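You operate a simulated robot arm through the tools that you are given. There is no shell and no other tool. Be economical: measure what you need, move in short steps, check, and stop when the job is done.

The job below is to be done with a simulated two-armed robot. You get a single attempt, and the scene is never put back.

JOB
Put the blue lamp box marked "120 h" from the green mat on the top of the cream cabinet. Take the magenta cartridge and put it on the top of the grey cart. Fetch the yellow cartridge and stand it on the top of the grey cart. Close the top drawer of unit 2. Stack the 40 mm plug carton from the middle shelf of the black rack on top of the 76 mm plug carton. Pick up the orange cartridge with one hand, pass it to the other hand and put it on the top of the cream cabinet. Pull the bottom drawer of unit 2 open. Any order will do. Set down upright: yellow cartridge.

The check looks at the end state, three seconds after you hand in, the way a careful person would. Anything else that was tipped, shoved, dropped, spilled or broken makes it a failure.

ROBOT AND FRAMES
Two 7-joint arms with three-finger grippers on one trunk, on a base that drives. Base frame: it is fixed to the floor where the robot stands at the start and does not move with it; the origin is under the middle of the robot, x ahead of it, y to its left, z up; the surface under the hand at the start is at about z = 840. Lengths are in mm, angles in rad, forces in N, time in s.
The left shoulder is at the start at [30, 124, 1008], the right one opposite. With the tool pointing down near the work surface each hand reaches from about 100 to 780 mm from the robot's upright axis, wherever it stands, measured 20 degrees to its own side. Places, roughly: blue lamp box [500, 0, 750]; bottom drawer of unit 2 [-800, 2100, 200]; magenta cartridge [-250, 2000, 1000]; orange cartridge [-4250, 4750, 1000]; plug carton [-250, 4500, 750]; top drawer of unit 2 [-800, 1900, 500]; top of the cream cabinet [-2000, 3000, 1400]; top of the grey cart [400, 3000, 800]; yellow cartridge [-250, 2250, 1000]. Payload 2.2 kg a hand.
The TCP of each hand is the grasp point between the finger pads, 28 mm short of the fingertips. In the tool frame z runs along the fingers and y along their closing line. The gripper opens to 102 mm. The gripper's body begins 71 mm behind the TCP.
Orientation is told as [roll, pitch, yaw] about the base's x, y, z axes, in that order, counted from this pose: with the fingers straight down and closing along the base's y, the tool's x points along the base's -x, its y along +y and its z along -z.

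CONTROLS
- The arms move only by the tool play_rows. It takes "left_deltas", "right_deltas" or both (then of equal length, played together; a hand with none holds still); each is a list of rows, each an object (a shift or turn left out is 0, a gripper value left out holds the last) with "translation": the shift along the tool's x, y, z in mm, a list of three; "turn": the turn, a rotation vector about the tool's x, y, z in rad, a list of three; "gripper": the gripper command, from -1 (shut) to 1 (fully open), values between in proportion. In form: [{"translation": [tx, ty, tz], "turn": [ax, ay, az], "gripper": gripper}, ...]. A call has 1 to 20 rows; each row shifts and turns the commanded pose from where the row before left it, along the tool's axes as they then stand. Rows are played at 5 a second. More than 50 mm and 0.15 rad between two rows, or a gripper value outside its range, and nothing of the call is played. A pose out of reach is approached as far as the arm can. The call stops where the force on the tool passes 40 N (or 10 N more than at its start, if that is more) or the arm is blocked; 0.2 s more then pass. The fingers move at their own pace and stop on an object; they squeeze with about 25 N. The grip force told is the motor's: it shows also when the fingers shut on nothing. Time passes only in rows, and 0.2 s behind the last, so rows that do not move let the fingers close. The reply holds the time, the measured pose of the TCP, the force on the tool along the base axes, the opening and the grip force, in the units named above and with some noise, with the torque about the TCP (base axes, N m) and any sound that the robot's microphone picked up, and new pictures: "pictures" is both (left out), scene, wrist or none (wrist: the cameras of the hands that moved).
- Cameras (640 x 400 px; columns grow to the right, rows downward): "scene" is now at [38.6, 8.1, 1710.3]; the picture's right is [0.13, -0.99, 0.00], its down [-0.86, -0.11, -0.50] and it looks along [0.50, 0.07, -0.86] (base axes); focal length 272 px, centre (320, 200). "left" rides on the left gripper at [72, 38, -86] in its tool frame; the picture's right is [-0.47, 0.89, 0.00], its down [-0.60, -0.32, -0.73] and it looks along [-0.65, -0.34, 0.68] (tool axes); focal length 256 px, centre (320, 200). "right" rides on the right gripper at [69, 44, -86] in its tool frame; the picture's right is [-0.53, 0.85, 0.00], its down [-0.58, -0.36, -0.73] and it looks along [-0.62, -0.39, 0.68] (tool axes); focal length 256 px, centre (320, 200). There is no depth. A picture from a camera that has moved, and an enlarged one, comes with that camera's place and axes in the base frame and with its lens.
- slide_trunk(by): slides the trunk up (or, below 0, down) by that many mm; the arms and the scene camera ride with it, the base frame stays. It gives what a move gives, with no picture.
- drive_base(legs): drives the robot by 1 to 6 legs, each [ahead, left, turn to the left] in mm, mm and rad, along the robot's own axes; the way and the turn of a leg run together, so that a leg with both is an arc; at most 1500 mm and 3.142 rad a leg. The arms and the cameras ride along, it lands a little off, and it stops where it bumps. It gives what a move gives, and a new picture of the scene camera.
- head_to(pan, tilt): turns the head with the scene camera to pan (to the left, within 2.496 rad either way) and tilt (down, from -0.506 to 1.204), counted from straight ahead of the robot. It gives what a move gives, and a new picture of the scene camera.
- zoom(camera, box): a new picture of the part [left, top, right, bottom] of that camera's present view, enlarged. No time passes.
- job_done(): hands the job in; it is judged then, once.

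Go step by step. Nothing tells you exact positions but the pictures and the camera data: compare them with the known pose of the tool, close in by small moves and look again before you grip or let go. The budget is 196 turns and 260 pictures, counting those below and the enlarged ones. Unless the task says otherwise, let go and move clear before handing in, and close with one line.

The tools are called after "Emit:" as name(argument=value, ...) on one line, values as JSON. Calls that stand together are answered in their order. play_rows: Moves the arms, as the interface text tells. Its arguments: {"type":"object","properties":{"left_deltas":{"type":"array"},"right_deltas":{"type":"array"},"pictures":{"type":"string","enum":["both","scene","wrist","none"]}},"required":[]} The other tools are called the same way: slide_trunk (by) slides the trunk up or down; drive_base (legs) drives the base; head_to (pan, tilt) turns the head that bears the scene camera; zoom (camera, box) takes an enlarged picture of a part of a camera's view; job_done () hands the job in.

At the start:

```text
t: 0.0
left_eef_pos: [505.0, 271.2, 1061.3]
left_tcp_rot: [-0.001, 0.0, 0.001]
left_contact_force: [-0.9, 0.5, -0.1]
left_torque: [0.0, 0.01, 0.01]
left_finger_gap: 102.0
left_gripper_force: 0.0
right_eef_pos: [407.9, -85.3, 1170.1]
right_tcp_rot: [-0.002, 0.0, 0.0]
right_contact_force: [-0.3, -0.5, 0.1]
right_torque: [-0.01, -0.02, -0.02]
right_finger_gap: 102.0
right_gripper_force: 0.0
trunk travel left (down, up): [-250.0, 290.0]
robot x, y, heading: [-1.2, -0.9, 0.002]
head pan, tilt: [0.133, 1.044]
```

scene: 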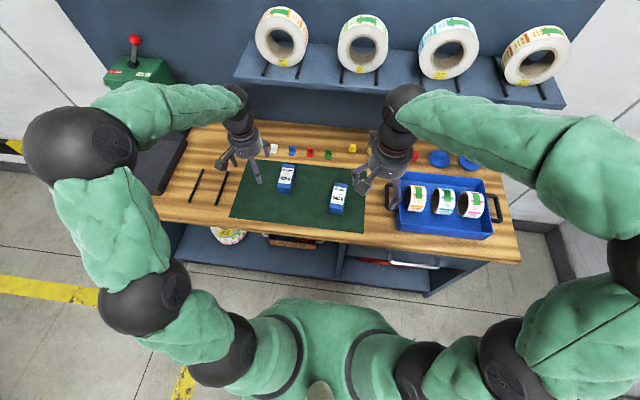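
right: 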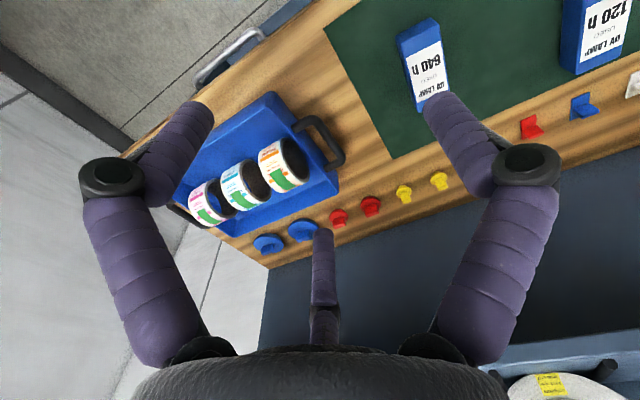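
left: 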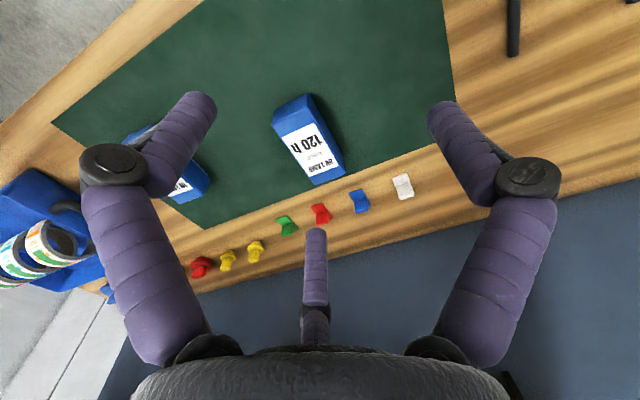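

The left box on the green mat reads "120 h", at about [600, 210]. I zoom in for its exact shape before I grip it.

Emit:
zoom(camera="left", box=[220, 60, 420, 220])

Emit:
zoom(camera="scene", box=[220, 130, 380, 230])

```text
2.50 times, centred on (320, 140) of left
camera zoom: at [433.4, 309.5, 1147.7], right [0.47, 0.89, 0.0], down [0.6, -0.32, 0.73], along [0.65, -0.34, -0.68], focal length 640 px, centre (320, 350)
```

zoom: 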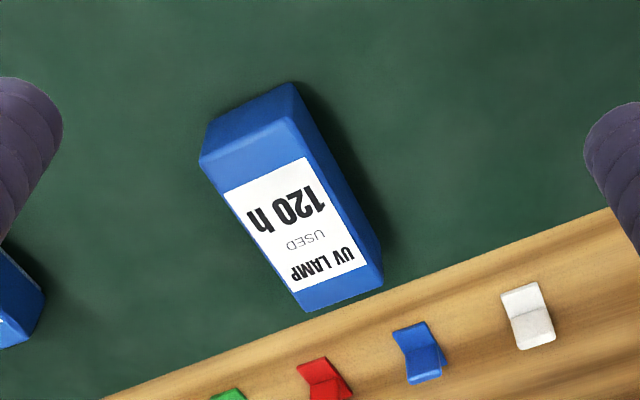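

```text
4.00 times, centred on (300, 180) of scene
camera zoom: at [38.6, 8.1, 1710.3], right [0.13, -0.99, 0.0], down [-0.86, -0.11, -0.5], along [0.5, 0.07, -0.86], focal length 1090 px, centre (400, 280)
```

zoom: 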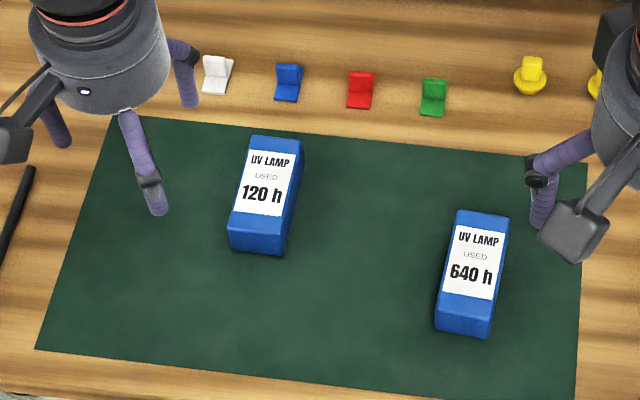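

The box lies label up, about 48 mm wide along y and 105 mm long along x, centred near [603, 210] with its top at about z 882. I move the left hand above it and look again.

Emit:
play_rows(left_deltas=[{"translation": [-24.5, -15.3, 25], "gripper": 1}, {"translation": [-24.5, -15.3, 25]}, {"translation": [-24.5, -15.3, 25]}, {"translation": [-24.5, -15.3, 25]}, {}], pictures="both")

```text
t: 1.2
left_eef_pos: [606.5, 209.3, 960.7]
left_tcp_rot: [0.001, -0.002, 0.0]
left_contact_force: [-0.3, -0.9, 0.3]
left_torque: [0.02, -0.01, -0.02]
left_finger_gap: 101.9
left_gripper_force: 0.2
right_eef_pos: [409.4, -83.7, 1171.8]
right_tcp_rot: [0.0, 0.001, 0.0]
right_contact_force: [0.0, -0.3, 0.6]
right_torque: [0.01, -0.04, -0.01]
right_finger_gap: 101.9
right_gripper_force: 0.1
trunk travel left (down, up): [-250.0, 290.0]
robot x, y, heading: [0.1, 2.5, 0.001]
head pan, tilt: [0.133, 1.044]
camera scene: at [37.5, 8.2, 1710.4], right [0.13, -0.99, 0.0], down [-0.86, -0.11, -0.5], along [0.5, 0.07, -0.86], focal length 272 px, centre (320, 200)
camera left: at [532.9, 248.0, 1047.1], right [0.46, 0.89, 0.0], down [0.6, -0.32, 0.73], along [0.65, -0.34, -0.68], focal length 256 px, centre (320, 200)
```

scene: 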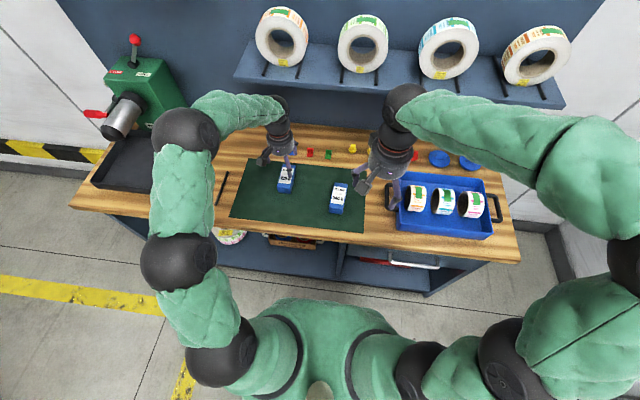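
left: 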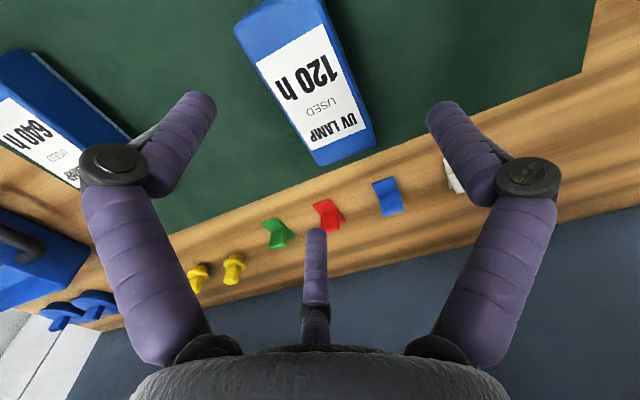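

The hand is centred over the box with the fingers clear on both sides. I go down and close.

Emit:
play_rows(left_deltas=[{"translation": [1, 0, 30]}, {"translation": [1, 0, 30]}, {"translation": [1, 0, 26]}, {}, {"gripper": -1}, {}, {}, {}], pictures="wrist")

```text
t: 1.9
left_eef_pos: [605.0, 210.5, 899.4]
left_tcp_rot: [0.0, -0.006, 0.005]
left_contact_force: [-8.4, -1.9, 20.8]
left_torque: [-0.53, 1.23, -0.12]
left_finger_gap: 102.3
left_gripper_force: 0.1
right_eef_pos: [408.4, -85.5, 1170.3]
right_tcp_rot: [0.0, 0.0, -0.001]
right_contact_force: [1.2, 0.4, -0.5]
right_torque: [-0.01, 0.07, 0.01]
right_finger_gap: 101.8
right_gripper_force: 0.1
trunk travel left (down, up): [-250.0, 290.0]
robot x, y, heading: [2.0, 0.4, -0.0]
head pan, tilt: [0.133, 1.044]
stopped in row 3 (left hand): the force on the tool passed its limit at 53 N (the readings are from after the stop); the commanded pose is now the measured one
camera left: at [531.5, 247.7, 985.4], right [0.46, 0.89, 0.0], down [0.6, -0.31, 0.74], along [0.65, -0.34, -0.68], focal length 256 px, centre (320, 200)
```

left: 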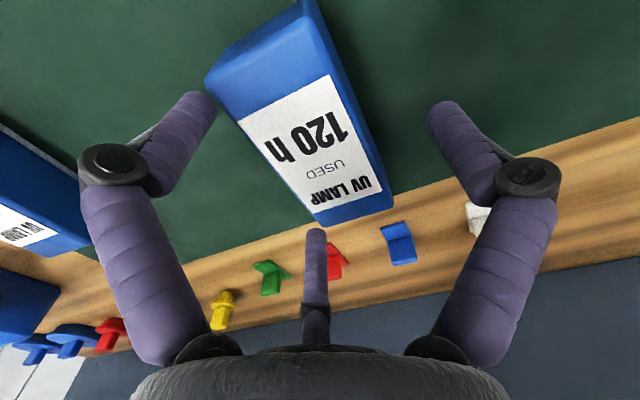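

The hand stopped early. The torque suggests one finger, seen near the box's near-left corner, landed on the box, and the pictures show three prongs rather than two. I raise the hand and half close it in the air to see how the fingers really move.

Emit:
play_rows(left_deltas=[{"translation": [0, 0, -40]}, {"translation": [0, 0, -40], "gripper": 0}, {}, {}, {}], pictures="both")

Emit:
play_rows(left_deltas=[{"gripper": -1}, {}, {}, {}, {}], pictures="wrist")

Emit:
zoom(camera="scene", box=[220, 90, 380, 190])

```text
t: 3.1
left_eef_pos: [603.7, 205.1, 978.1]
left_tcp_rot: [-0.001, -0.006, 0.005]
left_contact_force: [-0.4, 0.8, -0.2]
left_torque: [0.02, 0.0, -0.01]
left_finger_gap: 51.0
left_gripper_force: 0.1
right_eef_pos: [409.7, -85.2, 1169.5]
right_tcp_rot: [0.0, -0.001, 0.0]
right_contact_force: [0.7, 0.3, 0.3]
right_torque: [-0.01, -0.01, 0.01]
right_finger_gap: 102.4
right_gripper_force: 0.2
trunk travel left (down, up): [-250.0, 290.0]
robot x, y, heading: [-3.7, 2.4, 0.001]
head pan, tilt: [0.133, 1.044]
camera scene: at [38.9, 8.1, 1710.3], right [0.13, -0.99, 0.0], down [-0.86, -0.11, -0.5], along [0.5, 0.07, -0.86], focal length 272 px, centre (320, 200)
camera left: at [530.3, 244.0, 1063.3], right [0.46, 0.89, 0.0], down [0.6, -0.32, 0.74], along [0.65, -0.34, -0.68], focal length 256 px, centre (320, 200)
```

scene: 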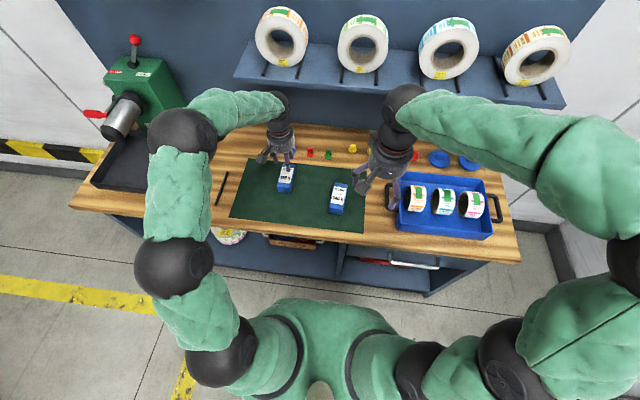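
left: 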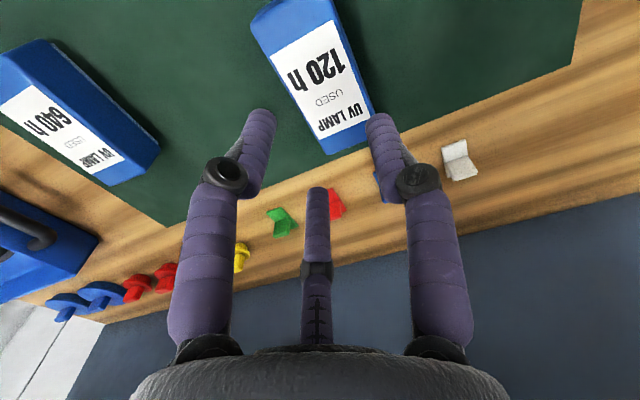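

```text
t: 4.3
left_eef_pos: [602.7, 205.5, 978.0]
left_tcp_rot: [0.002, -0.007, 0.004]
left_contact_force: [-0.1, 0.3, 0.3]
left_torque: [0.0, 0.01, 0.01]
left_finger_gap: 2.4
left_gripper_force: 24.6
right_eef_pos: [409.0, -85.1, 1169.6]
right_tcp_rot: [0.0, -0.001, 0.0]
right_contact_force: [-0.4, 0.1, -0.5]
right_torque: [-0.02, 0.02, -0.01]
right_finger_gap: 101.9
right_gripper_force: 0.1
trunk travel left (down, up): [-250.0, 290.0]
robot x, y, heading: [0.8, 0.5, -0.002]
head pan, tilt: [0.133, 1.044]
camera left: at [530.2, 243.9, 1063.3], right [0.46, 0.89, 0.0], down [0.6, -0.32, 0.74], along [0.65, -0.34, -0.68], focal length 256 px, centre (320, 200)
```

left: 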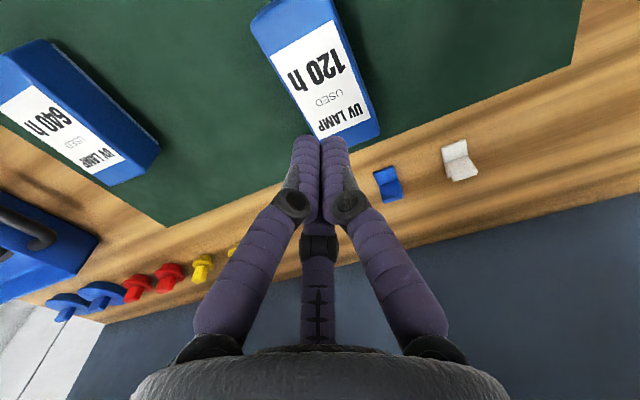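

```text
4.00 times, centred on (300, 140) of scene
camera zoom: at [38.7, 8.1, 1710.3], right [0.13, -0.99, 0.0], down [-0.86, -0.11, -0.5], along [0.5, 0.07, -0.86], focal length 1090 px, centre (400, 440)
```

zoom: 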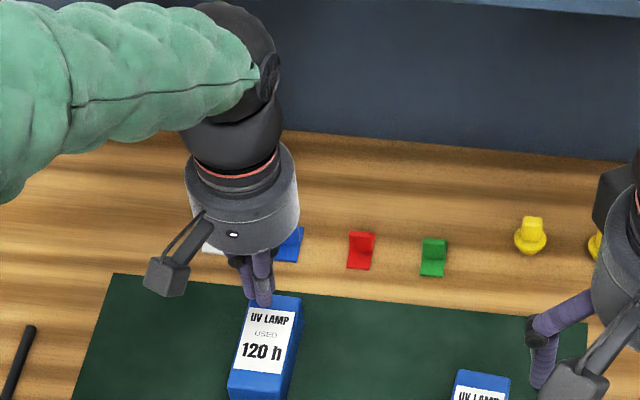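

The hand is a three-jaw one: a thumb at tool angle 208° against two fingers at about ±60° around 28°. I turn it 1.08 rad so the thumb closes across the box's width, shift to [592, 219], and open.

Emit:
play_rows(left_deltas=[{"translation": [11, 13.5, 0], "gripper": 1}, {"turn": [0, 0, 0.135]}, {"turn": [0, 0, 0.135]}, {"turn": [0, 0, 0.135]}, {"turn": [0, 0, 0.135]}, {"turn": [0, 0, 0.135]}, {"turn": [0, 0, 0.135]}, {"turn": [0, 0, 0.135]}, {"turn": [0, 0, 0.135]}, {}], pictures="wrist")

Emit:
zoom(camera="scene", box=[220, 90, 380, 190])

```text
t: 6.5
left_eef_pos: [594.0, 223.6, 976.9]
left_tcp_rot: [0.008, -0.004, -1.078]
left_contact_force: [0.2, 0.2, 0.3]
left_torque: [0.0, -0.02, 0.01]
left_finger_gap: 102.0
left_gripper_force: 0.1
right_eef_pos: [408.9, -86.3, 1170.8]
right_tcp_rot: [0.001, 0.001, 0.0]
right_contact_force: [-0.2, 0.0, -0.7]
right_torque: [0.0, 0.0, 0.0]
right_finger_gap: 102.1
right_gripper_force: 0.0
trunk travel left (down, up): [-250.0, 290.0]
robot x, y, heading: [2.9, -3.9, 0.002]
head pan, tilt: [0.133, 1.044]
camera left: at [592.1, 305.4, 1062.7], right [1.0, 0.01, 0.01], down [0.0, -0.68, 0.73], along [0.01, -0.73, -0.68], focal length 256 px, centre (320, 200)
```

left: 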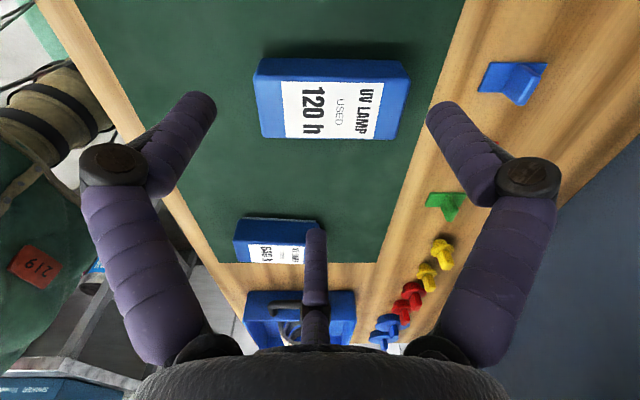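

```text
4.00 times, centred on (300, 140) of scene
camera zoom: at [38.7, 8.1, 1710.3], right [0.13, -0.99, 0.0], down [-0.86, -0.11, -0.5], along [0.5, 0.07, -0.86], focal length 1090 px, centre (400, 440)
```

zoom: 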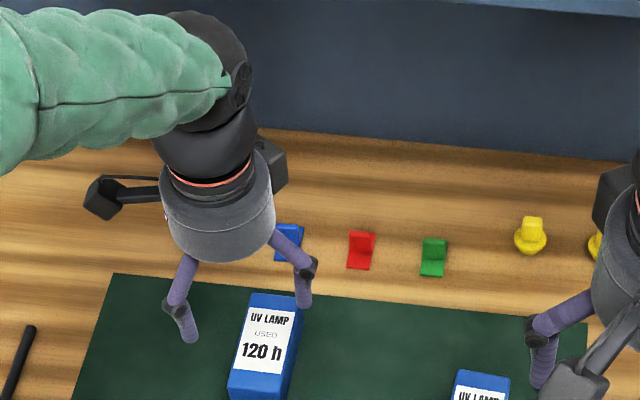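

The box's edges are at y 186 to 233 and x 547 to 656; the finger pair will pass at y≈248 and the thumb at y≈160. I go down in steps and close.

Emit:
play_rows(left_deltas=[{"translation": [0, 0, 30]}, {"translation": [0, 0, 30]}, {"translation": [0, 0, 25]}, {"translation": [0, 0, 18]}, {}], pictures="wrist")

```text
t: 7.7
left_eef_pos: [596.2, 223.9, 872.3]
left_tcp_rot: [0.006, -0.003, -1.075]
left_contact_force: [0.4, 0.8, -0.3]
left_torque: [0.0, 0.0, -0.01]
left_finger_gap: 102.0
left_gripper_force: 0.2
right_eef_pos: [409.0, -85.5, 1170.1]
right_tcp_rot: [-0.001, -0.001, -0.001]
right_contact_force: [-0.4, -0.3, -0.1]
right_torque: [0.0, 0.01, 0.01]
right_finger_gap: 102.0
right_gripper_force: 0.0
trunk travel left (down, up): [-250.0, 290.0]
robot x, y, heading: [-0.1, 2.9, -0.004]
head pan, tilt: [0.133, 1.044]
camera left: at [593.8, 306.1, 958.9], right [1.0, 0.01, 0.01], down [0.0, -0.68, 0.73], along [0.01, -0.73, -0.68], focal length 256 px, centre (320, 200)
```

left: 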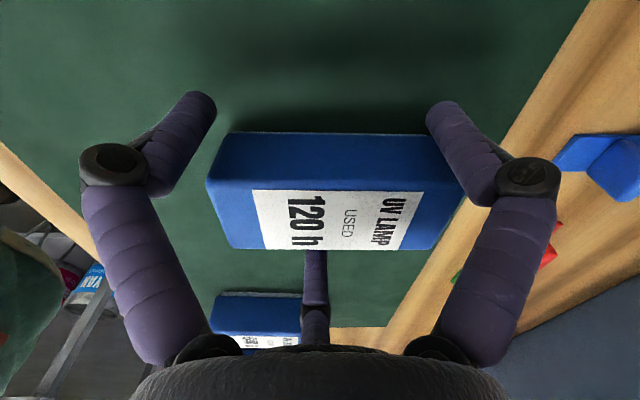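

The fingers are beside the box at the right depth. I close.

Emit:
play_rows(left_deltas=[{"gripper": -1}, {}, {}, {}, {}], pictures="wrist")

```text
t: 8.9
left_eef_pos: [595.9, 222.6, 873.3]
left_tcp_rot: [0.009, -0.005, -1.074]
left_contact_force: [3.3, -0.5, 6.6]
left_torque: [0.0, 0.05, -0.09]
left_finger_gap: 70.2
left_gripper_force: 25.1
right_eef_pos: [408.3, -85.8, 1170.3]
right_tcp_rot: [0.001, 0.001, 0.0]
right_contact_force: [0.6, 0.2, 0.3]
right_torque: [0.01, -0.01, 0.0]
right_finger_gap: 101.9
right_gripper_force: 0.1
trunk travel left (down, up): [-250.0, 290.0]
robot x, y, heading: [-1.2, 1.4, -0.006]
head pan, tilt: [0.133, 1.044]
camera left: at [594.0, 306.0, 959.9], right [1.0, 0.01, 0.01], down [0.0, -0.68, 0.73], along [0.01, -0.73, -0.68], focal length 256 px, centre (320, 200)
```

left: 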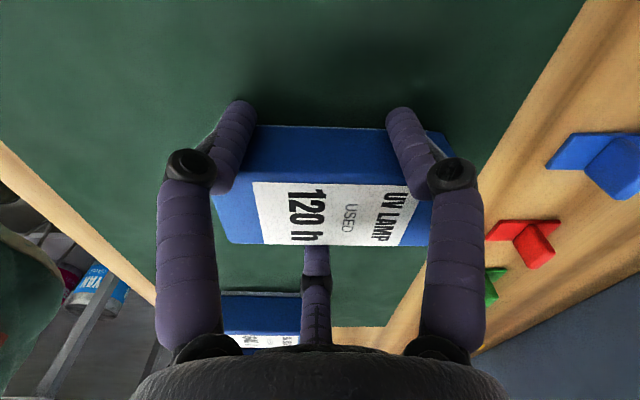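

The hand has gripped at gap 70, which fits a three-jaw hold on a 48 mm box. I lift and check.

Emit:
play_rows(left_deltas=[{"translation": [0, 0, -20]}, {"translation": [0, 0, -40]}, {"translation": [0, 0, -50]}, {"translation": [0, 0, -50]}, {"translation": [0, 0, -50]}, {}], pictures="both")

```text
t: 10.3
left_eef_pos: [597.3, 221.0, 1084.6]
left_tcp_rot: [0.005, -0.003, -1.076]
left_contact_force: [-0.3, 0.1, -2.9]
left_torque: [0.05, 0.01, -0.05]
left_finger_gap: 70.4
left_gripper_force: 24.6
right_eef_pos: [409.6, -85.6, 1169.2]
right_tcp_rot: [0.001, 0.002, -0.002]
right_contact_force: [0.5, -0.6, 0.1]
right_torque: [-0.01, 0.01, 0.02]
right_finger_gap: 101.9
right_gripper_force: 0.1
trunk travel left (down, up): [-250.0, 290.0]
robot x, y, heading: [-1.8, -1.1, 0.003]
head pan, tilt: [0.133, 1.044]
camera scene: at [39.9, 8.3, 1710.2], right [0.13, -0.99, 0.0], down [-0.86, -0.11, -0.5], along [0.5, 0.07, -0.86], focal length 272 px, centre (320, 200)
camera left: at [595.7, 303.8, 1169.9], right [1.0, 0.01, 0.01], down [0.0, -0.68, 0.73], along [0.01, -0.73, -0.68], focal length 256 px, centre (320, 200)
```

scene: 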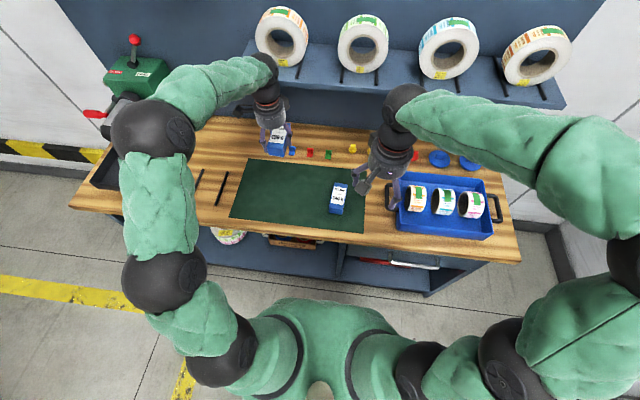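
left: 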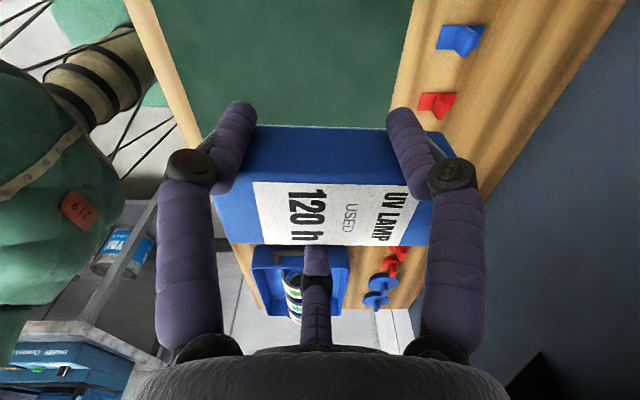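

The lamp box is secure. I pull both hands in before driving and then look round the room.

Emit:
play_rows(left_deltas=[{"translation": [23.7, -44, 0]}, {"translation": [23.7, -44, 0]}, {"translation": [23.7, -44, 0]}, {"translation": [23.7, -44, 0]}, {"translation": [23.7, -44, 0]}, {}], right_deltas=[{"translation": [20, 0, 0]}, {"translation": [20, 0, 0]}, {"translation": [20, 0, 0]}, {"translation": [20, 0, 0]}, {"translation": [20, 0, 0]}, {}], pictures="none")

Emit:
head_to(pan=2.1, tilt=0.35)

Emit:
head_to(pan=1.3, tilt=0.35)

```text
t: 11.7
left_eef_pos: [347.1, 222.5, 1079.3]
left_tcp_rot: [0.006, -0.003, -1.076]
left_contact_force: [0.4, -0.6, -3.8]
left_torque: [0.01, 0.08, 0.01]
left_finger_gap: 70.3
left_gripper_force: 25.1
right_eef_pos: [310.7, -86.5, 1168.5]
right_tcp_rot: [0.0, 0.003, 0.001]
right_contact_force: [0.3, 0.1, -1.4]
right_torque: [0.0, 0.06, 0.0]
right_finger_gap: 101.8
right_gripper_force: 0.1
trunk travel left (down, up): [-250.0, 290.0]
robot x, y, heading: [0.7, 1.6, 0.0]
head pan, tilt: [0.133, 1.044]
```

```text
t: 13.6
left_eef_pos: [344.7, 222.6, 1080.2]
left_tcp_rot: [0.005, -0.005, -1.076]
left_contact_force: [-0.8, -0.2, -2.7]
left_torque: [0.02, -0.01, 0.0]
left_finger_gap: 70.2
left_gripper_force: 25.1
right_eef_pos: [310.1, -87.4, 1168.8]
right_tcp_rot: [0.001, -0.001, 0.0]
right_contact_force: [0.4, 0.6, 0.2]
right_torque: [0.0, 0.02, -0.01]
right_finger_gap: 102.2
right_gripper_force: 0.1
trunk travel left (down, up): [-250.0, 290.0]
robot x, y, heading: [0.1, -3.5, -0.003]
head pan, tilt: [2.1, 0.351]
camera scene: at [-74.5, 79.8, 1768.0], right [0.86, 0.5, 0.0], down [0.17, -0.3, -0.94], along [-0.47, 0.81, -0.34], focal length 272 px, centre (320, 200)
```

scene: 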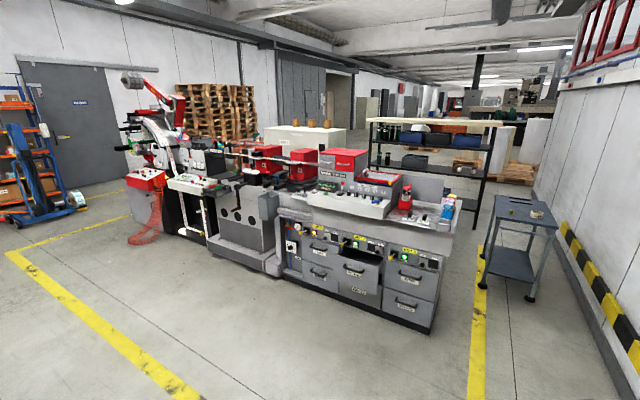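

```text
t: 14.8
left_eef_pos: [345.8, 223.3, 1080.2]
left_tcp_rot: [0.007, -0.004, -1.075]
left_contact_force: [0.2, -0.8, -3.3]
left_torque: [0.01, 0.0, 0.05]
left_finger_gap: 70.3
left_gripper_force: 25.2
right_eef_pos: [309.9, -86.0, 1170.1]
right_tcp_rot: [0.0, 0.0, 0.001]
right_contact_force: [0.6, 0.4, -0.5]
right_torque: [0.0, 0.03, 0.0]
right_finger_gap: 101.9
right_gripper_force: 0.1
trunk travel left (down, up): [-250.0, 290.0]
robot x, y, heading: [3.9, -3.1, 0.0]
head pan, tilt: [1.3, 0.351]
camera scene: at [-2.8, 89.1, 1768.0], right [0.96, -0.27, 0.0], down [-0.09, -0.33, -0.94], along [0.25, 0.91, -0.34], focal length 272 px, centre (320, 200)
```

scene: 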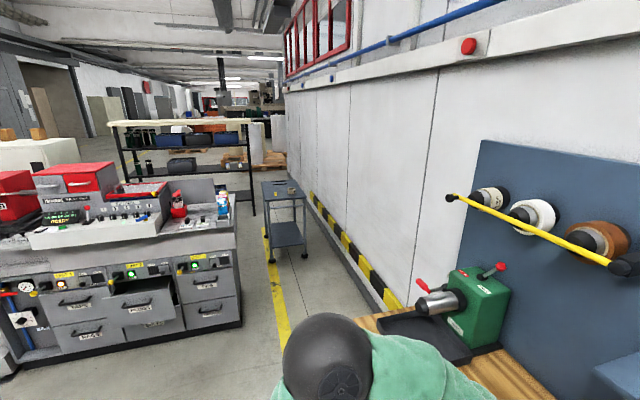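

I see the printing press with the drawer units, the grey cart to its right, the black rack behind, and the cream cabinet beyond the press. I zoom in on these.

Emit:
zoom(camera="scene", box=[0, 100, 320, 300])

Emit:
head_to(pan=2.3, tilt=0.3)

Emit:
zoom(camera="scene", box=[240, 80, 560, 280])

```text
2.00 times, centred on (160, 200) of scene
camera zoom: at [-2.8, 89.1, 1768.0], right [0.96, -0.27, 0.0], down [-0.09, -0.33, -0.94], along [0.25, 0.91, -0.34], focal length 545 px, centre (640, 200)
```

zoom: 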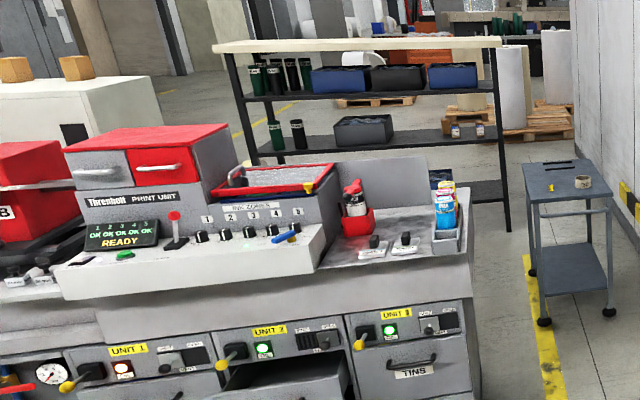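

```text
t: 16.0
left_eef_pos: [345.6, 221.5, 1080.1]
left_tcp_rot: [0.008, -0.004, -1.075]
left_contact_force: [-0.7, 0.4, -2.5]
left_torque: [0.03, 0.0, -0.01]
left_finger_gap: 70.1
left_gripper_force: 24.9
right_eef_pos: [311.0, -86.1, 1170.7]
right_tcp_rot: [0.001, 0.001, 0.0]
right_contact_force: [0.8, 0.0, 0.2]
right_torque: [-0.03, -0.03, -0.03]
right_finger_gap: 102.0
right_gripper_force: 0.1
trunk travel left (down, up): [-250.0, 290.0]
robot x, y, heading: [3.3, 0.5, -0.004]
head pan, tilt: [2.3, 0.3]
camera scene: at [-89.7, 69.0, 1772.8], right [0.75, 0.67, 0.0], down [0.2, -0.22, -0.96], along [-0.64, 0.71, -0.3], focal length 272 px, centre (320, 200)
```

scene: 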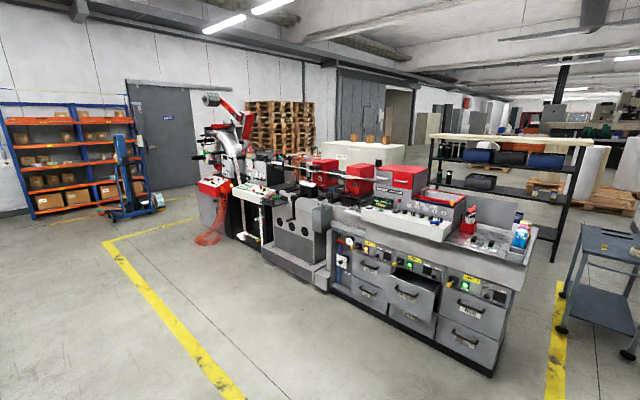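

```text
2.00 times, centred on (400, 180) of scene
camera zoom: at [-89.7, 69.0, 1772.8], right [0.75, 0.67, 0.0], down [0.2, -0.22, -0.96], along [-0.64, 0.71, -0.3], focal length 545 px, centre (160, 240)
```

zoom: 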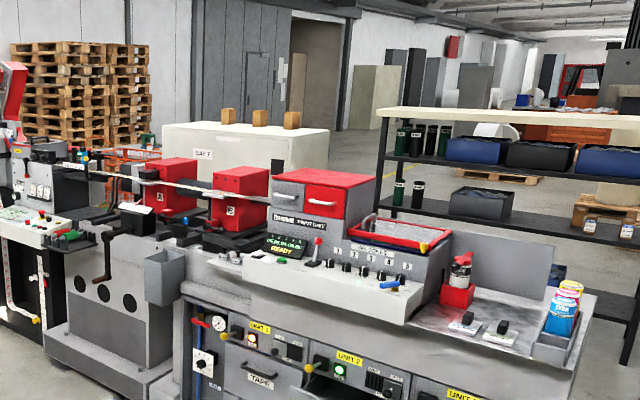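

The press front is along y≈2000, with unit 2's top drawer open. The grey cart stands near [400, 3000], the rack is near y 4400, and the cabinet is behind the press. I drive out and face the press for a closer survey.

Emit:
drive_base(legs=[[-450, 0, 0], [0, 900, 0], [0, 0, 1.571]])

Emit:
head_to(pan=-0.4, tilt=0.5)

Emit:
zoom(camera="scene", box=[160, 60, 480, 260])

```text
t: 27.0
left_eef_pos: [-647.7, 1280.9, 1079.3]
left_tcp_rot: [0.006, -0.004, 0.48]
left_contact_force: [0.4, 0.3, -3.9]
left_torque: [-0.02, 0.04, 0.01]
left_finger_gap: 70.5
left_gripper_force: 25.0
right_eef_pos: [-338.7, 1241.3, 1170.6]
right_tcp_rot: [0.0, 0.001, 1.556]
right_contact_force: [0.4, -0.7, 0.2]
right_torque: [0.03, 0.0, 0.01]
right_finger_gap: 102.2
right_gripper_force: 0.0
trunk travel left (down, up): [-250.0, 290.0]
robot x, y, heading: [-427.5, 930.9, 1.555]
head pan, tilt: [2.3, 0.3]
camera scene: at [-499.5, 840.5, 1772.8], right [-0.65, 0.76, 0.0], down [0.22, 0.19, -0.96], along [-0.72, -0.63, -0.3], focal length 272 px, centre (320, 200)
```

scene: 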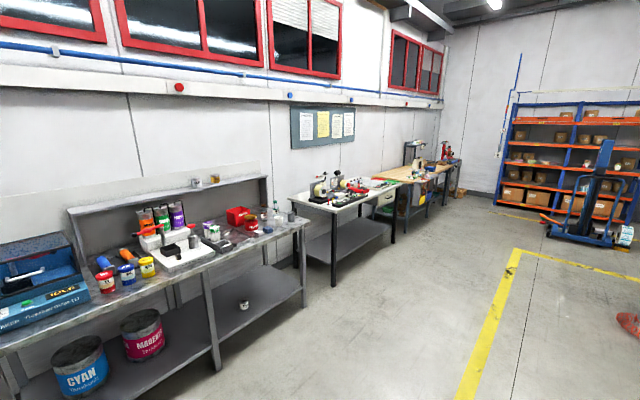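

```text
t: 29.4
left_eef_pos: [-647.7, 1280.8, 1079.1]
left_tcp_rot: [0.007, -0.004, 0.48]
left_contact_force: [0.7, -0.8, -3.5]
left_torque: [-0.03, 0.04, 0.01]
left_finger_gap: 70.1
left_gripper_force: 24.9
right_eef_pos: [-338.3, 1240.2, 1169.4]
right_tcp_rot: [0.001, 0.0, 1.554]
right_contact_force: [-0.2, -0.2, -0.4]
right_torque: [0.0, -0.01, 0.0]
right_finger_gap: 101.9
right_gripper_force: 0.0
trunk travel left (down, up): [-250.0, 290.0]
robot x, y, heading: [-425.8, 927.6, 1.552]
head pan, tilt: [-0.4, 0.499]
camera scene: at [-392.1, 984.9, 1754.4], right [0.92, -0.4, 0.0], down [-0.19, -0.44, -0.88], along [0.35, 0.8, -0.48], focal length 272 px, centre (320, 200)
```

scene: 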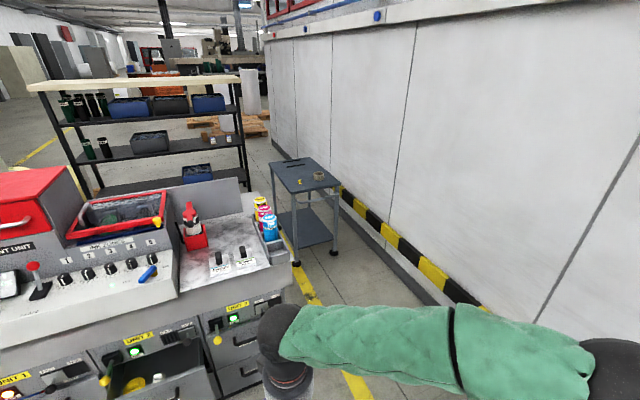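

```text
2.00 times, centred on (320, 160) of scene
camera zoom: at [-392.1, 984.9, 1754.4], right [0.92, -0.4, 0.0], down [-0.19, -0.44, -0.88], along [0.35, 0.8, -0.48], focal length 545 px, centre (320, 280)
```

zoom: 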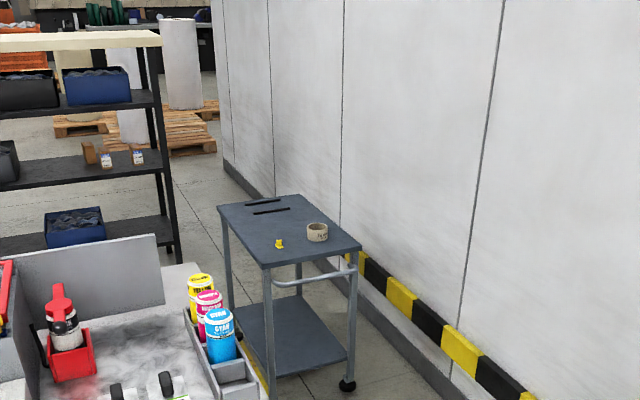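

The magenta and yellow cartridges stand in a grey tray at the press's right end, with cyan nearest. The cart top spans about x 143–580, y 2770–3455, so the gap beside the press is too narrow to pass. I'll do the front jobs first with the right hand, starting with a look at the drawers.

Emit:
head_to(pan=0.35, tilt=0.75)

Emit:
zoom(camera="scene", box=[200, 60, 520, 260])

```text
t: 30.5
left_eef_pos: [-647.4, 1281.6, 1080.5]
left_tcp_rot: [0.007, -0.003, 0.481]
left_contact_force: [-0.9, -0.6, -2.9]
left_torque: [-0.04, 0.05, 0.01]
left_finger_gap: 70.2
left_gripper_force: 24.6
right_eef_pos: [-340.0, 1240.1, 1169.8]
right_tcp_rot: [-0.001, -0.002, 1.555]
right_contact_force: [-0.6, 0.3, 0.3]
right_torque: [0.0, 0.01, 0.0]
right_finger_gap: 101.9
right_gripper_force: 0.0
trunk travel left (down, up): [-250.0, 290.0]
robot x, y, heading: [-434.6, 933.2, 1.558]
head pan, tilt: [0.351, 0.75]
camera scene: at [-455.9, 980.0, 1732.4], right [0.94, 0.33, 0.0], down [0.22, -0.64, -0.73], along [-0.24, 0.69, -0.68], focal length 272 px, centre (320, 200)
```

scene: 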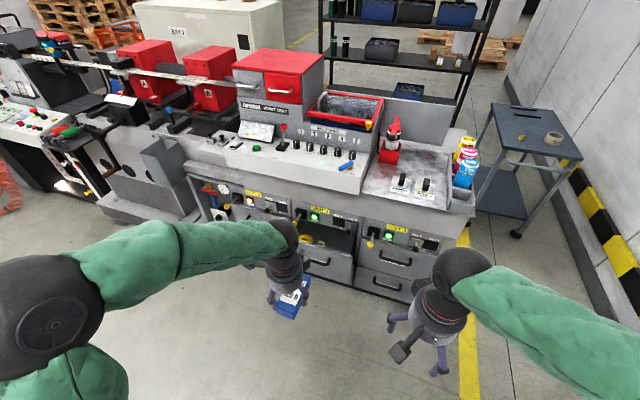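

```text
2.00 times, centred on (360, 160) of scene
camera zoom: at [-455.9, 980.0, 1732.4], right [0.94, 0.33, 0.0], down [0.22, -0.64, -0.73], along [-0.24, 0.69, -0.68], focal length 545 px, centre (240, 280)
```

zoom: 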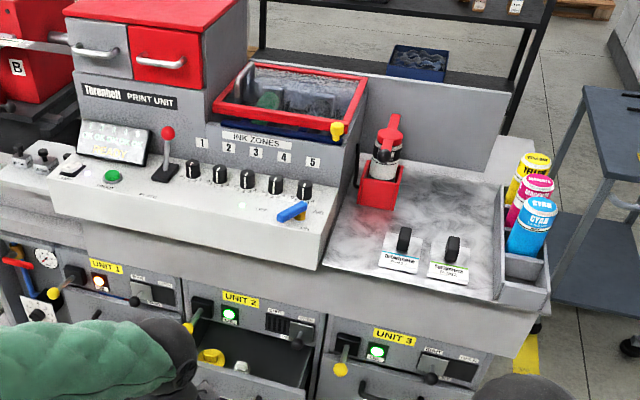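

I move to stand left of unit 2 so that the right hand can reach its drawers.

Emit:
drive_base(legs=[[0, 560, 0], [250, 0, 0.013]])

Emit:
head_to(pan=-0.25, tilt=0.9)

Emit:
zoom(camera="scene", box=[200, 60, 520, 260])

```text
t: 35.1
left_eef_pos: [-1189.0, 1539.4, 1079.2]
left_tcp_rot: [0.005, -0.002, 0.482]
left_contact_force: [0.0, 1.0, -3.8]
left_torque: [-0.08, 0.01, 0.0]
left_finger_gap: 70.2
left_gripper_force: 24.6
right_eef_pos: [-879.1, 1497.7, 1169.0]
right_tcp_rot: [0.001, 0.001, 1.557]
right_contact_force: [0.4, 1.0, -0.1]
right_torque: [-0.04, -0.01, 0.03]
right_finger_gap: 102.1
right_gripper_force: 0.1
trunk travel left (down, up): [-250.0, 290.0]
robot x, y, heading: [-969.5, 1188.0, 1.559]
head pan, tilt: [0.351, 0.75]
camera scene: at [-996.5, 1238.4, 1732.3], right [0.94, 0.33, 0.0], down [0.23, -0.64, -0.73], along [-0.24, 0.69, -0.68], focal length 272 px, centre (320, 200)
```

scene: 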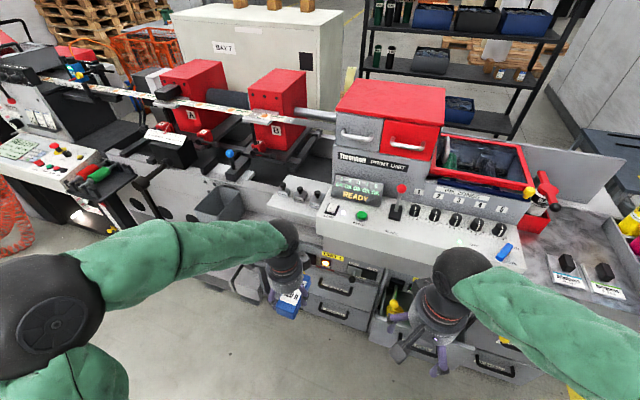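

```text
t: 36.1
left_eef_pos: [-1188.2, 1537.9, 1080.3]
left_tcp_rot: [0.005, -0.004, 0.482]
left_contact_force: [0.8, 0.5, -1.9]
left_torque: [-0.02, 0.04, -0.01]
left_finger_gap: 70.0
left_gripper_force: 25.3
right_eef_pos: [-879.6, 1496.9, 1170.6]
right_tcp_rot: [0.0, 0.0, 1.558]
right_contact_force: [0.3, -0.3, 0.8]
right_torque: [0.01, 0.02, 0.01]
right_finger_gap: 102.2
right_gripper_force: 0.1
trunk travel left (down, up): [-250.0, 290.0]
robot x, y, heading: [-967.9, 1190.1, 1.558]
head pan, tilt: [-0.25, 0.901]
camera scene: at [-949.6, 1231.6, 1720.5], right [0.97, -0.26, 0.0], down [-0.2, -0.76, -0.62], along [0.16, 0.6, -0.78], focal length 272 px, centre (320, 200)
```

scene: 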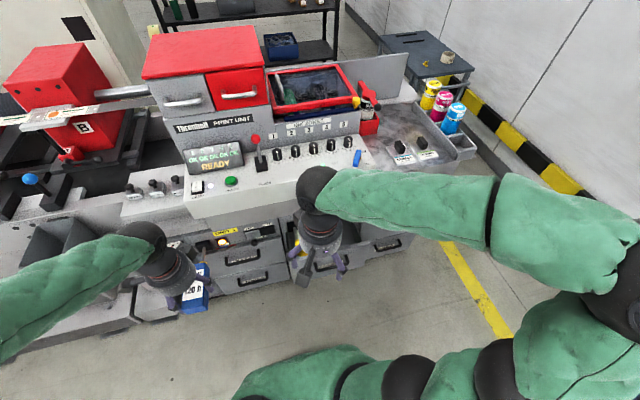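

```text
2.00 times, centred on (360, 160) of scene
camera zoom: at [-949.6, 1231.6, 1720.5], right [0.97, -0.26, 0.0], down [-0.2, -0.76, -0.62], along [0.16, 0.6, -0.78], focal length 545 px, centre (240, 280)
```

zoom: 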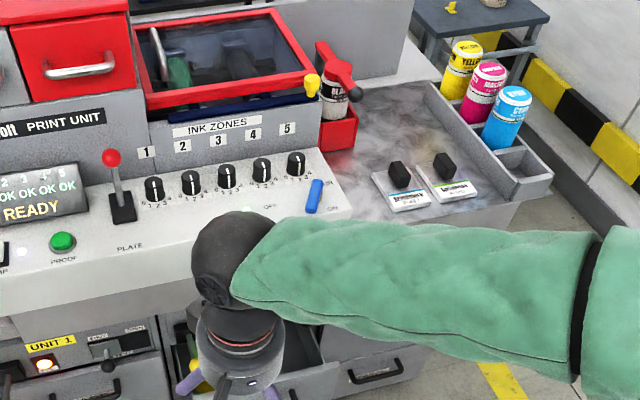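

The drawers are low, so I lower the trunk and turn the right hand to point forward, to look at the drawer fronts with its camera.

Emit:
slide_trunk(by=-250)

Emit:
play_rows(right_deltas=[{"translation": [-50, 0, 0]}, {"translation": [-50, 0, 0]}, {"turn": [0, -0.143, 0]}, {"turn": [0, -0.143, 0]}, {"turn": [0, -0.143, 0]}, {"turn": [0, -0.143, 0]}, {"turn": [0, -0.143, 0]}, {"turn": [0, -0.143, 0]}, {"turn": [0, -0.143, 0]}, {"turn": [0, -0.143, 0]}, {"turn": [0, -0.143, 0]}, {"turn": [0, -0.143, 0]}, {"turn": [0, -0.141, 0]}, {}], pictures="both")

```text
t: 38.6
left_eef_pos: [-1188.3, 1538.2, 829.5]
left_tcp_rot: [0.007, -0.002, 0.482]
left_contact_force: [0.6, 0.0, -2.6]
left_torque: [-0.01, 0.04, -0.02]
left_finger_gap: 70.3
left_gripper_force: 24.9
right_eef_pos: [-879.5, 1497.7, 920.2]
right_tcp_rot: [-0.001, -0.001, 1.558]
right_contact_force: [0.0, -0.2, -0.1]
right_torque: [-0.04, 0.0, 0.0]
right_finger_gap: 102.0
right_gripper_force: 0.0
trunk travel left (down, up): [0.0, 540.0]
robot x, y, heading: [-968.4, 1192.2, 1.554]
head pan, tilt: [-0.25, 0.901]
```

```text
t: 41.6
left_eef_pos: [-1188.2, 1538.1, 830.6]
left_tcp_rot: [0.007, -0.002, 0.482]
left_contact_force: [0.6, 0.2, -4.3]
left_torque: [-0.01, -0.02, -0.01]
left_finger_gap: 70.1
left_gripper_force: 25.0
right_eef_pos: [-879.8, 1596.8, 920.6]
right_tcp_rot: [2.355, -1.571, -0.798]
right_contact_force: [0.2, -0.2, 0.1]
right_torque: [-0.03, 0.0, 0.0]
right_finger_gap: 101.9
right_gripper_force: 0.1
trunk travel left (down, up): [0.0, 540.0]
robot x, y, heading: [-969.6, 1190.2, 1.549]
head pan, tilt: [-0.25, 0.901]
camera scene: at [-949.4, 1231.3, 1470.5], right [0.97, -0.26, 0.0], down [-0.2, -0.76, -0.62], along [0.16, 0.6, -0.78], focal length 272 px, centre (320, 200)
camera right: at [-923.1, 1511.4, 851.2], right [-0.84, 0.01, 0.53], down [0.36, -0.74, 0.58], along [0.4, 0.68, 0.62], focal length 256 px, centre (320, 200)
```

scene: 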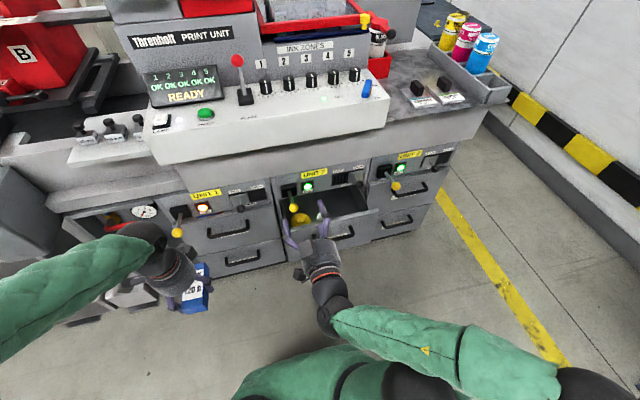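
right: 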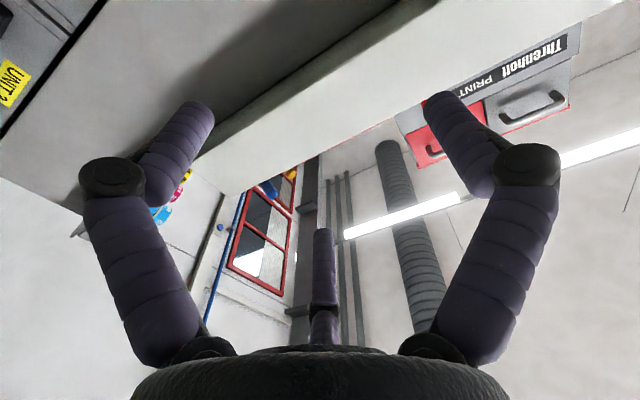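

The hand now points at the press. I roll it so its camera is above the fingers, and zoom in on the drawers.

Emit:
play_rows(right_deltas=[{"turn": [0, 0, 0.143]}, {"turn": [0, 0, 0.143]}, {"turn": [0, 0, 0.143]}, {"turn": [0, 0, 0.143]}, {"turn": [0, 0, 0.143]}, {"turn": [0, 0, 0.143]}, {"turn": [0, 0, 0.143]}, {"turn": [0, 0, 0.143]}, {"turn": [0, 0, 0.143]}, {"turn": [0, 0, 0.143]}, {"turn": [0, 0, 0.143]}, {"turn": [0, 0, 0.143]}, {"turn": [0, 0, 0.143]}, {"turn": [0, 0, 0.143]}, {"turn": [0, 0, 0.143]}, {"turn": [0, 0, 0.143]}, {"turn": [0, 0, 0.143]}, {"turn": [0, 0, 0.143]}, {}], pictures="wrist")

Emit:
zoom(camera="scene", box=[220, 140, 460, 290])

```text
t: 45.6
left_eef_pos: [-1189.0, 1537.0, 831.1]
left_tcp_rot: [0.004, -0.005, 0.483]
left_contact_force: [0.1, 0.1, -2.4]
left_torque: [0.02, 0.02, 0.0]
left_finger_gap: 69.9
left_gripper_force: 25.1
right_eef_pos: [-743.0, 1591.7, 1315.2]
right_tcp_rot: [1.565, 0.996, -0.009]
right_contact_force: [0.2, -0.7, -0.2]
right_torque: [-0.01, -0.03, 0.01]
right_finger_gap: 102.3
right_gripper_force: 0.0
right hand out of reach, approached as far as the arm can: row 5, 6, 7, 8, 9, 10, 11, 12, 13, 14, 15, 16, 17, 18
trunk travel left (down, up): [0.0, 540.0]
robot x, y, heading: [-971.7, 1190.0, 1.557]
head pan, tilt: [-0.25, 0.901]
camera right: at [-743.5, 1505.7, 1397.6], right [1.0, 0.0, 0.01], down [0.0, -0.73, -0.68], along [0.01, 0.68, -0.73], focal length 256 px, centre (320, 200)
```

right: 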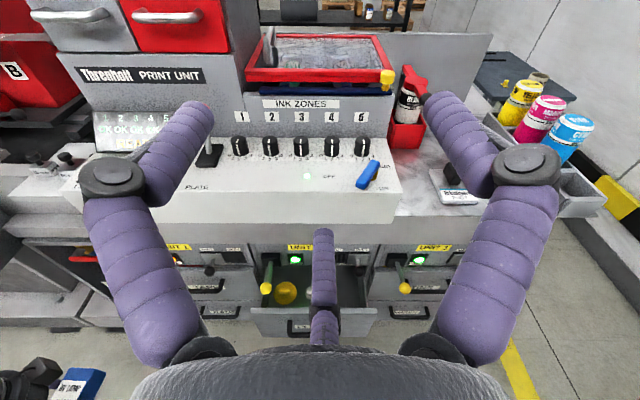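

```text
2.67 times, centred on (340, 215) of scene
camera zoom: at [-949.4, 1231.3, 1470.5], right [0.97, -0.26, 0.0], down [-0.2, -0.76, -0.62], along [0.16, 0.6, -0.78], focal length 726 px, centre (267, 160)
```

zoom: 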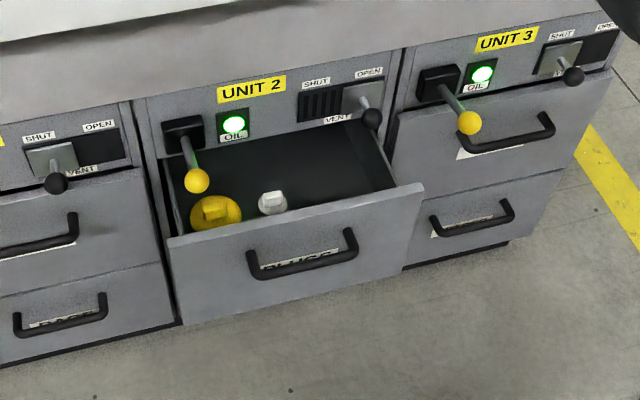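

That roll was out of reach with the hand this low, so I reverse it and go the other way: camera below, thumb above.

Emit:
play_rows(right_deltas=[{"turn": [0, 0, -0.143]}, {"turn": [0, 0, -0.143]}, {"turn": [0, 0, -0.143]}, {"turn": [0, 0, -0.143]}, {"turn": [0, 0, -0.143]}, {"turn": [0, 0, -0.143]}, {"turn": [0, 0, -0.143]}, {"turn": [0, 0, -0.143]}, {"turn": [0, 0, -0.143]}, {"turn": [0, 0, -0.143]}, {"turn": [0, 0, -0.143]}, {"turn": [0, 0, -0.143]}, {"turn": [0, 0, -0.143]}, {"turn": [0, 0, -0.143]}, {"turn": [0, 0, -0.143]}, {"turn": [0, 0, -0.143]}, {"turn": [0, 0, -0.143]}, {"turn": [0, 0, -0.143]}, {}], pictures="none")

Emit:
play_rows(right_deltas=[{"turn": [0, 0, -0.142]}, {"turn": [0, 0, -0.142]}, {"turn": [0, 0, -0.142]}, {"turn": [0, 0, -0.141]}, {}], pictures="both")

```text
t: 49.6
left_eef_pos: [-1188.7, 1537.1, 830.3]
left_tcp_rot: [0.006, -0.005, 0.483]
left_contact_force: [0.1, 0.5, -2.3]
left_torque: [-0.06, 0.03, 0.02]
left_finger_gap: 70.2
left_gripper_force: 25.0
right_eef_pos: [-743.9, 1592.2, 1315.7]
right_tcp_rot: [-1.249, -1.569, 2.805]
right_contact_force: [0.6, 0.7, 0.3]
right_torque: [-0.02, 0.0, 0.01]
right_finger_gap: 102.1
right_gripper_force: 0.0
trunk travel left (down, up): [0.0, 540.0]
robot x, y, heading: [-968.4, 1192.4, 1.554]
head pan, tilt: [-0.25, 0.901]
```

```text
t: 50.9
left_eef_pos: [-1187.8, 1537.1, 830.1]
left_tcp_rot: [0.005, -0.004, 0.481]
left_contact_force: [-0.1, 0.3, -2.3]
left_torque: [0.0, 0.08, 0.02]
left_finger_gap: 69.9
left_gripper_force: 24.5
right_eef_pos: [-744.1, 1593.6, 1316.3]
right_tcp_rot: [-1.57, -1.002, 3.126]
right_contact_force: [0.0, 0.5, 0.2]
right_torque: [-0.02, 0.04, -0.04]
right_finger_gap: 102.0
right_gripper_force: 0.1
trunk travel left (down, up): [0.0, 540.0]
robot x, y, heading: [-970.7, 1188.4, 1.559]
head pan, tilt: [-0.25, 0.901]
camera scene: at [-949.4, 1231.3, 1470.5], right [0.97, -0.26, 0.0], down [-0.2, -0.76, -0.62], along [0.16, 0.6, -0.78], focal length 272 px, centre (320, 200)
camera right: at [-743.9, 1506.1, 1233.8], right [-1.0, 0.01, -0.01], down [-0.01, -0.73, 0.68], along [0.01, 0.68, 0.73], focal length 256 px, centre (320, 200)
```

scene: 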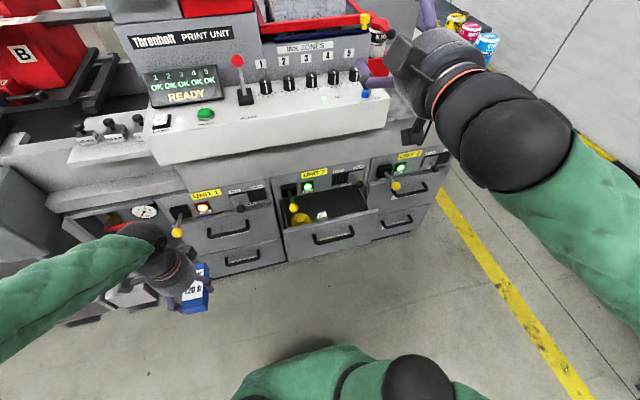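
right: 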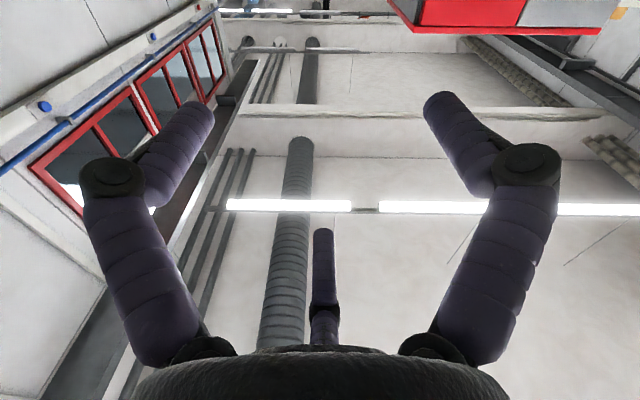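

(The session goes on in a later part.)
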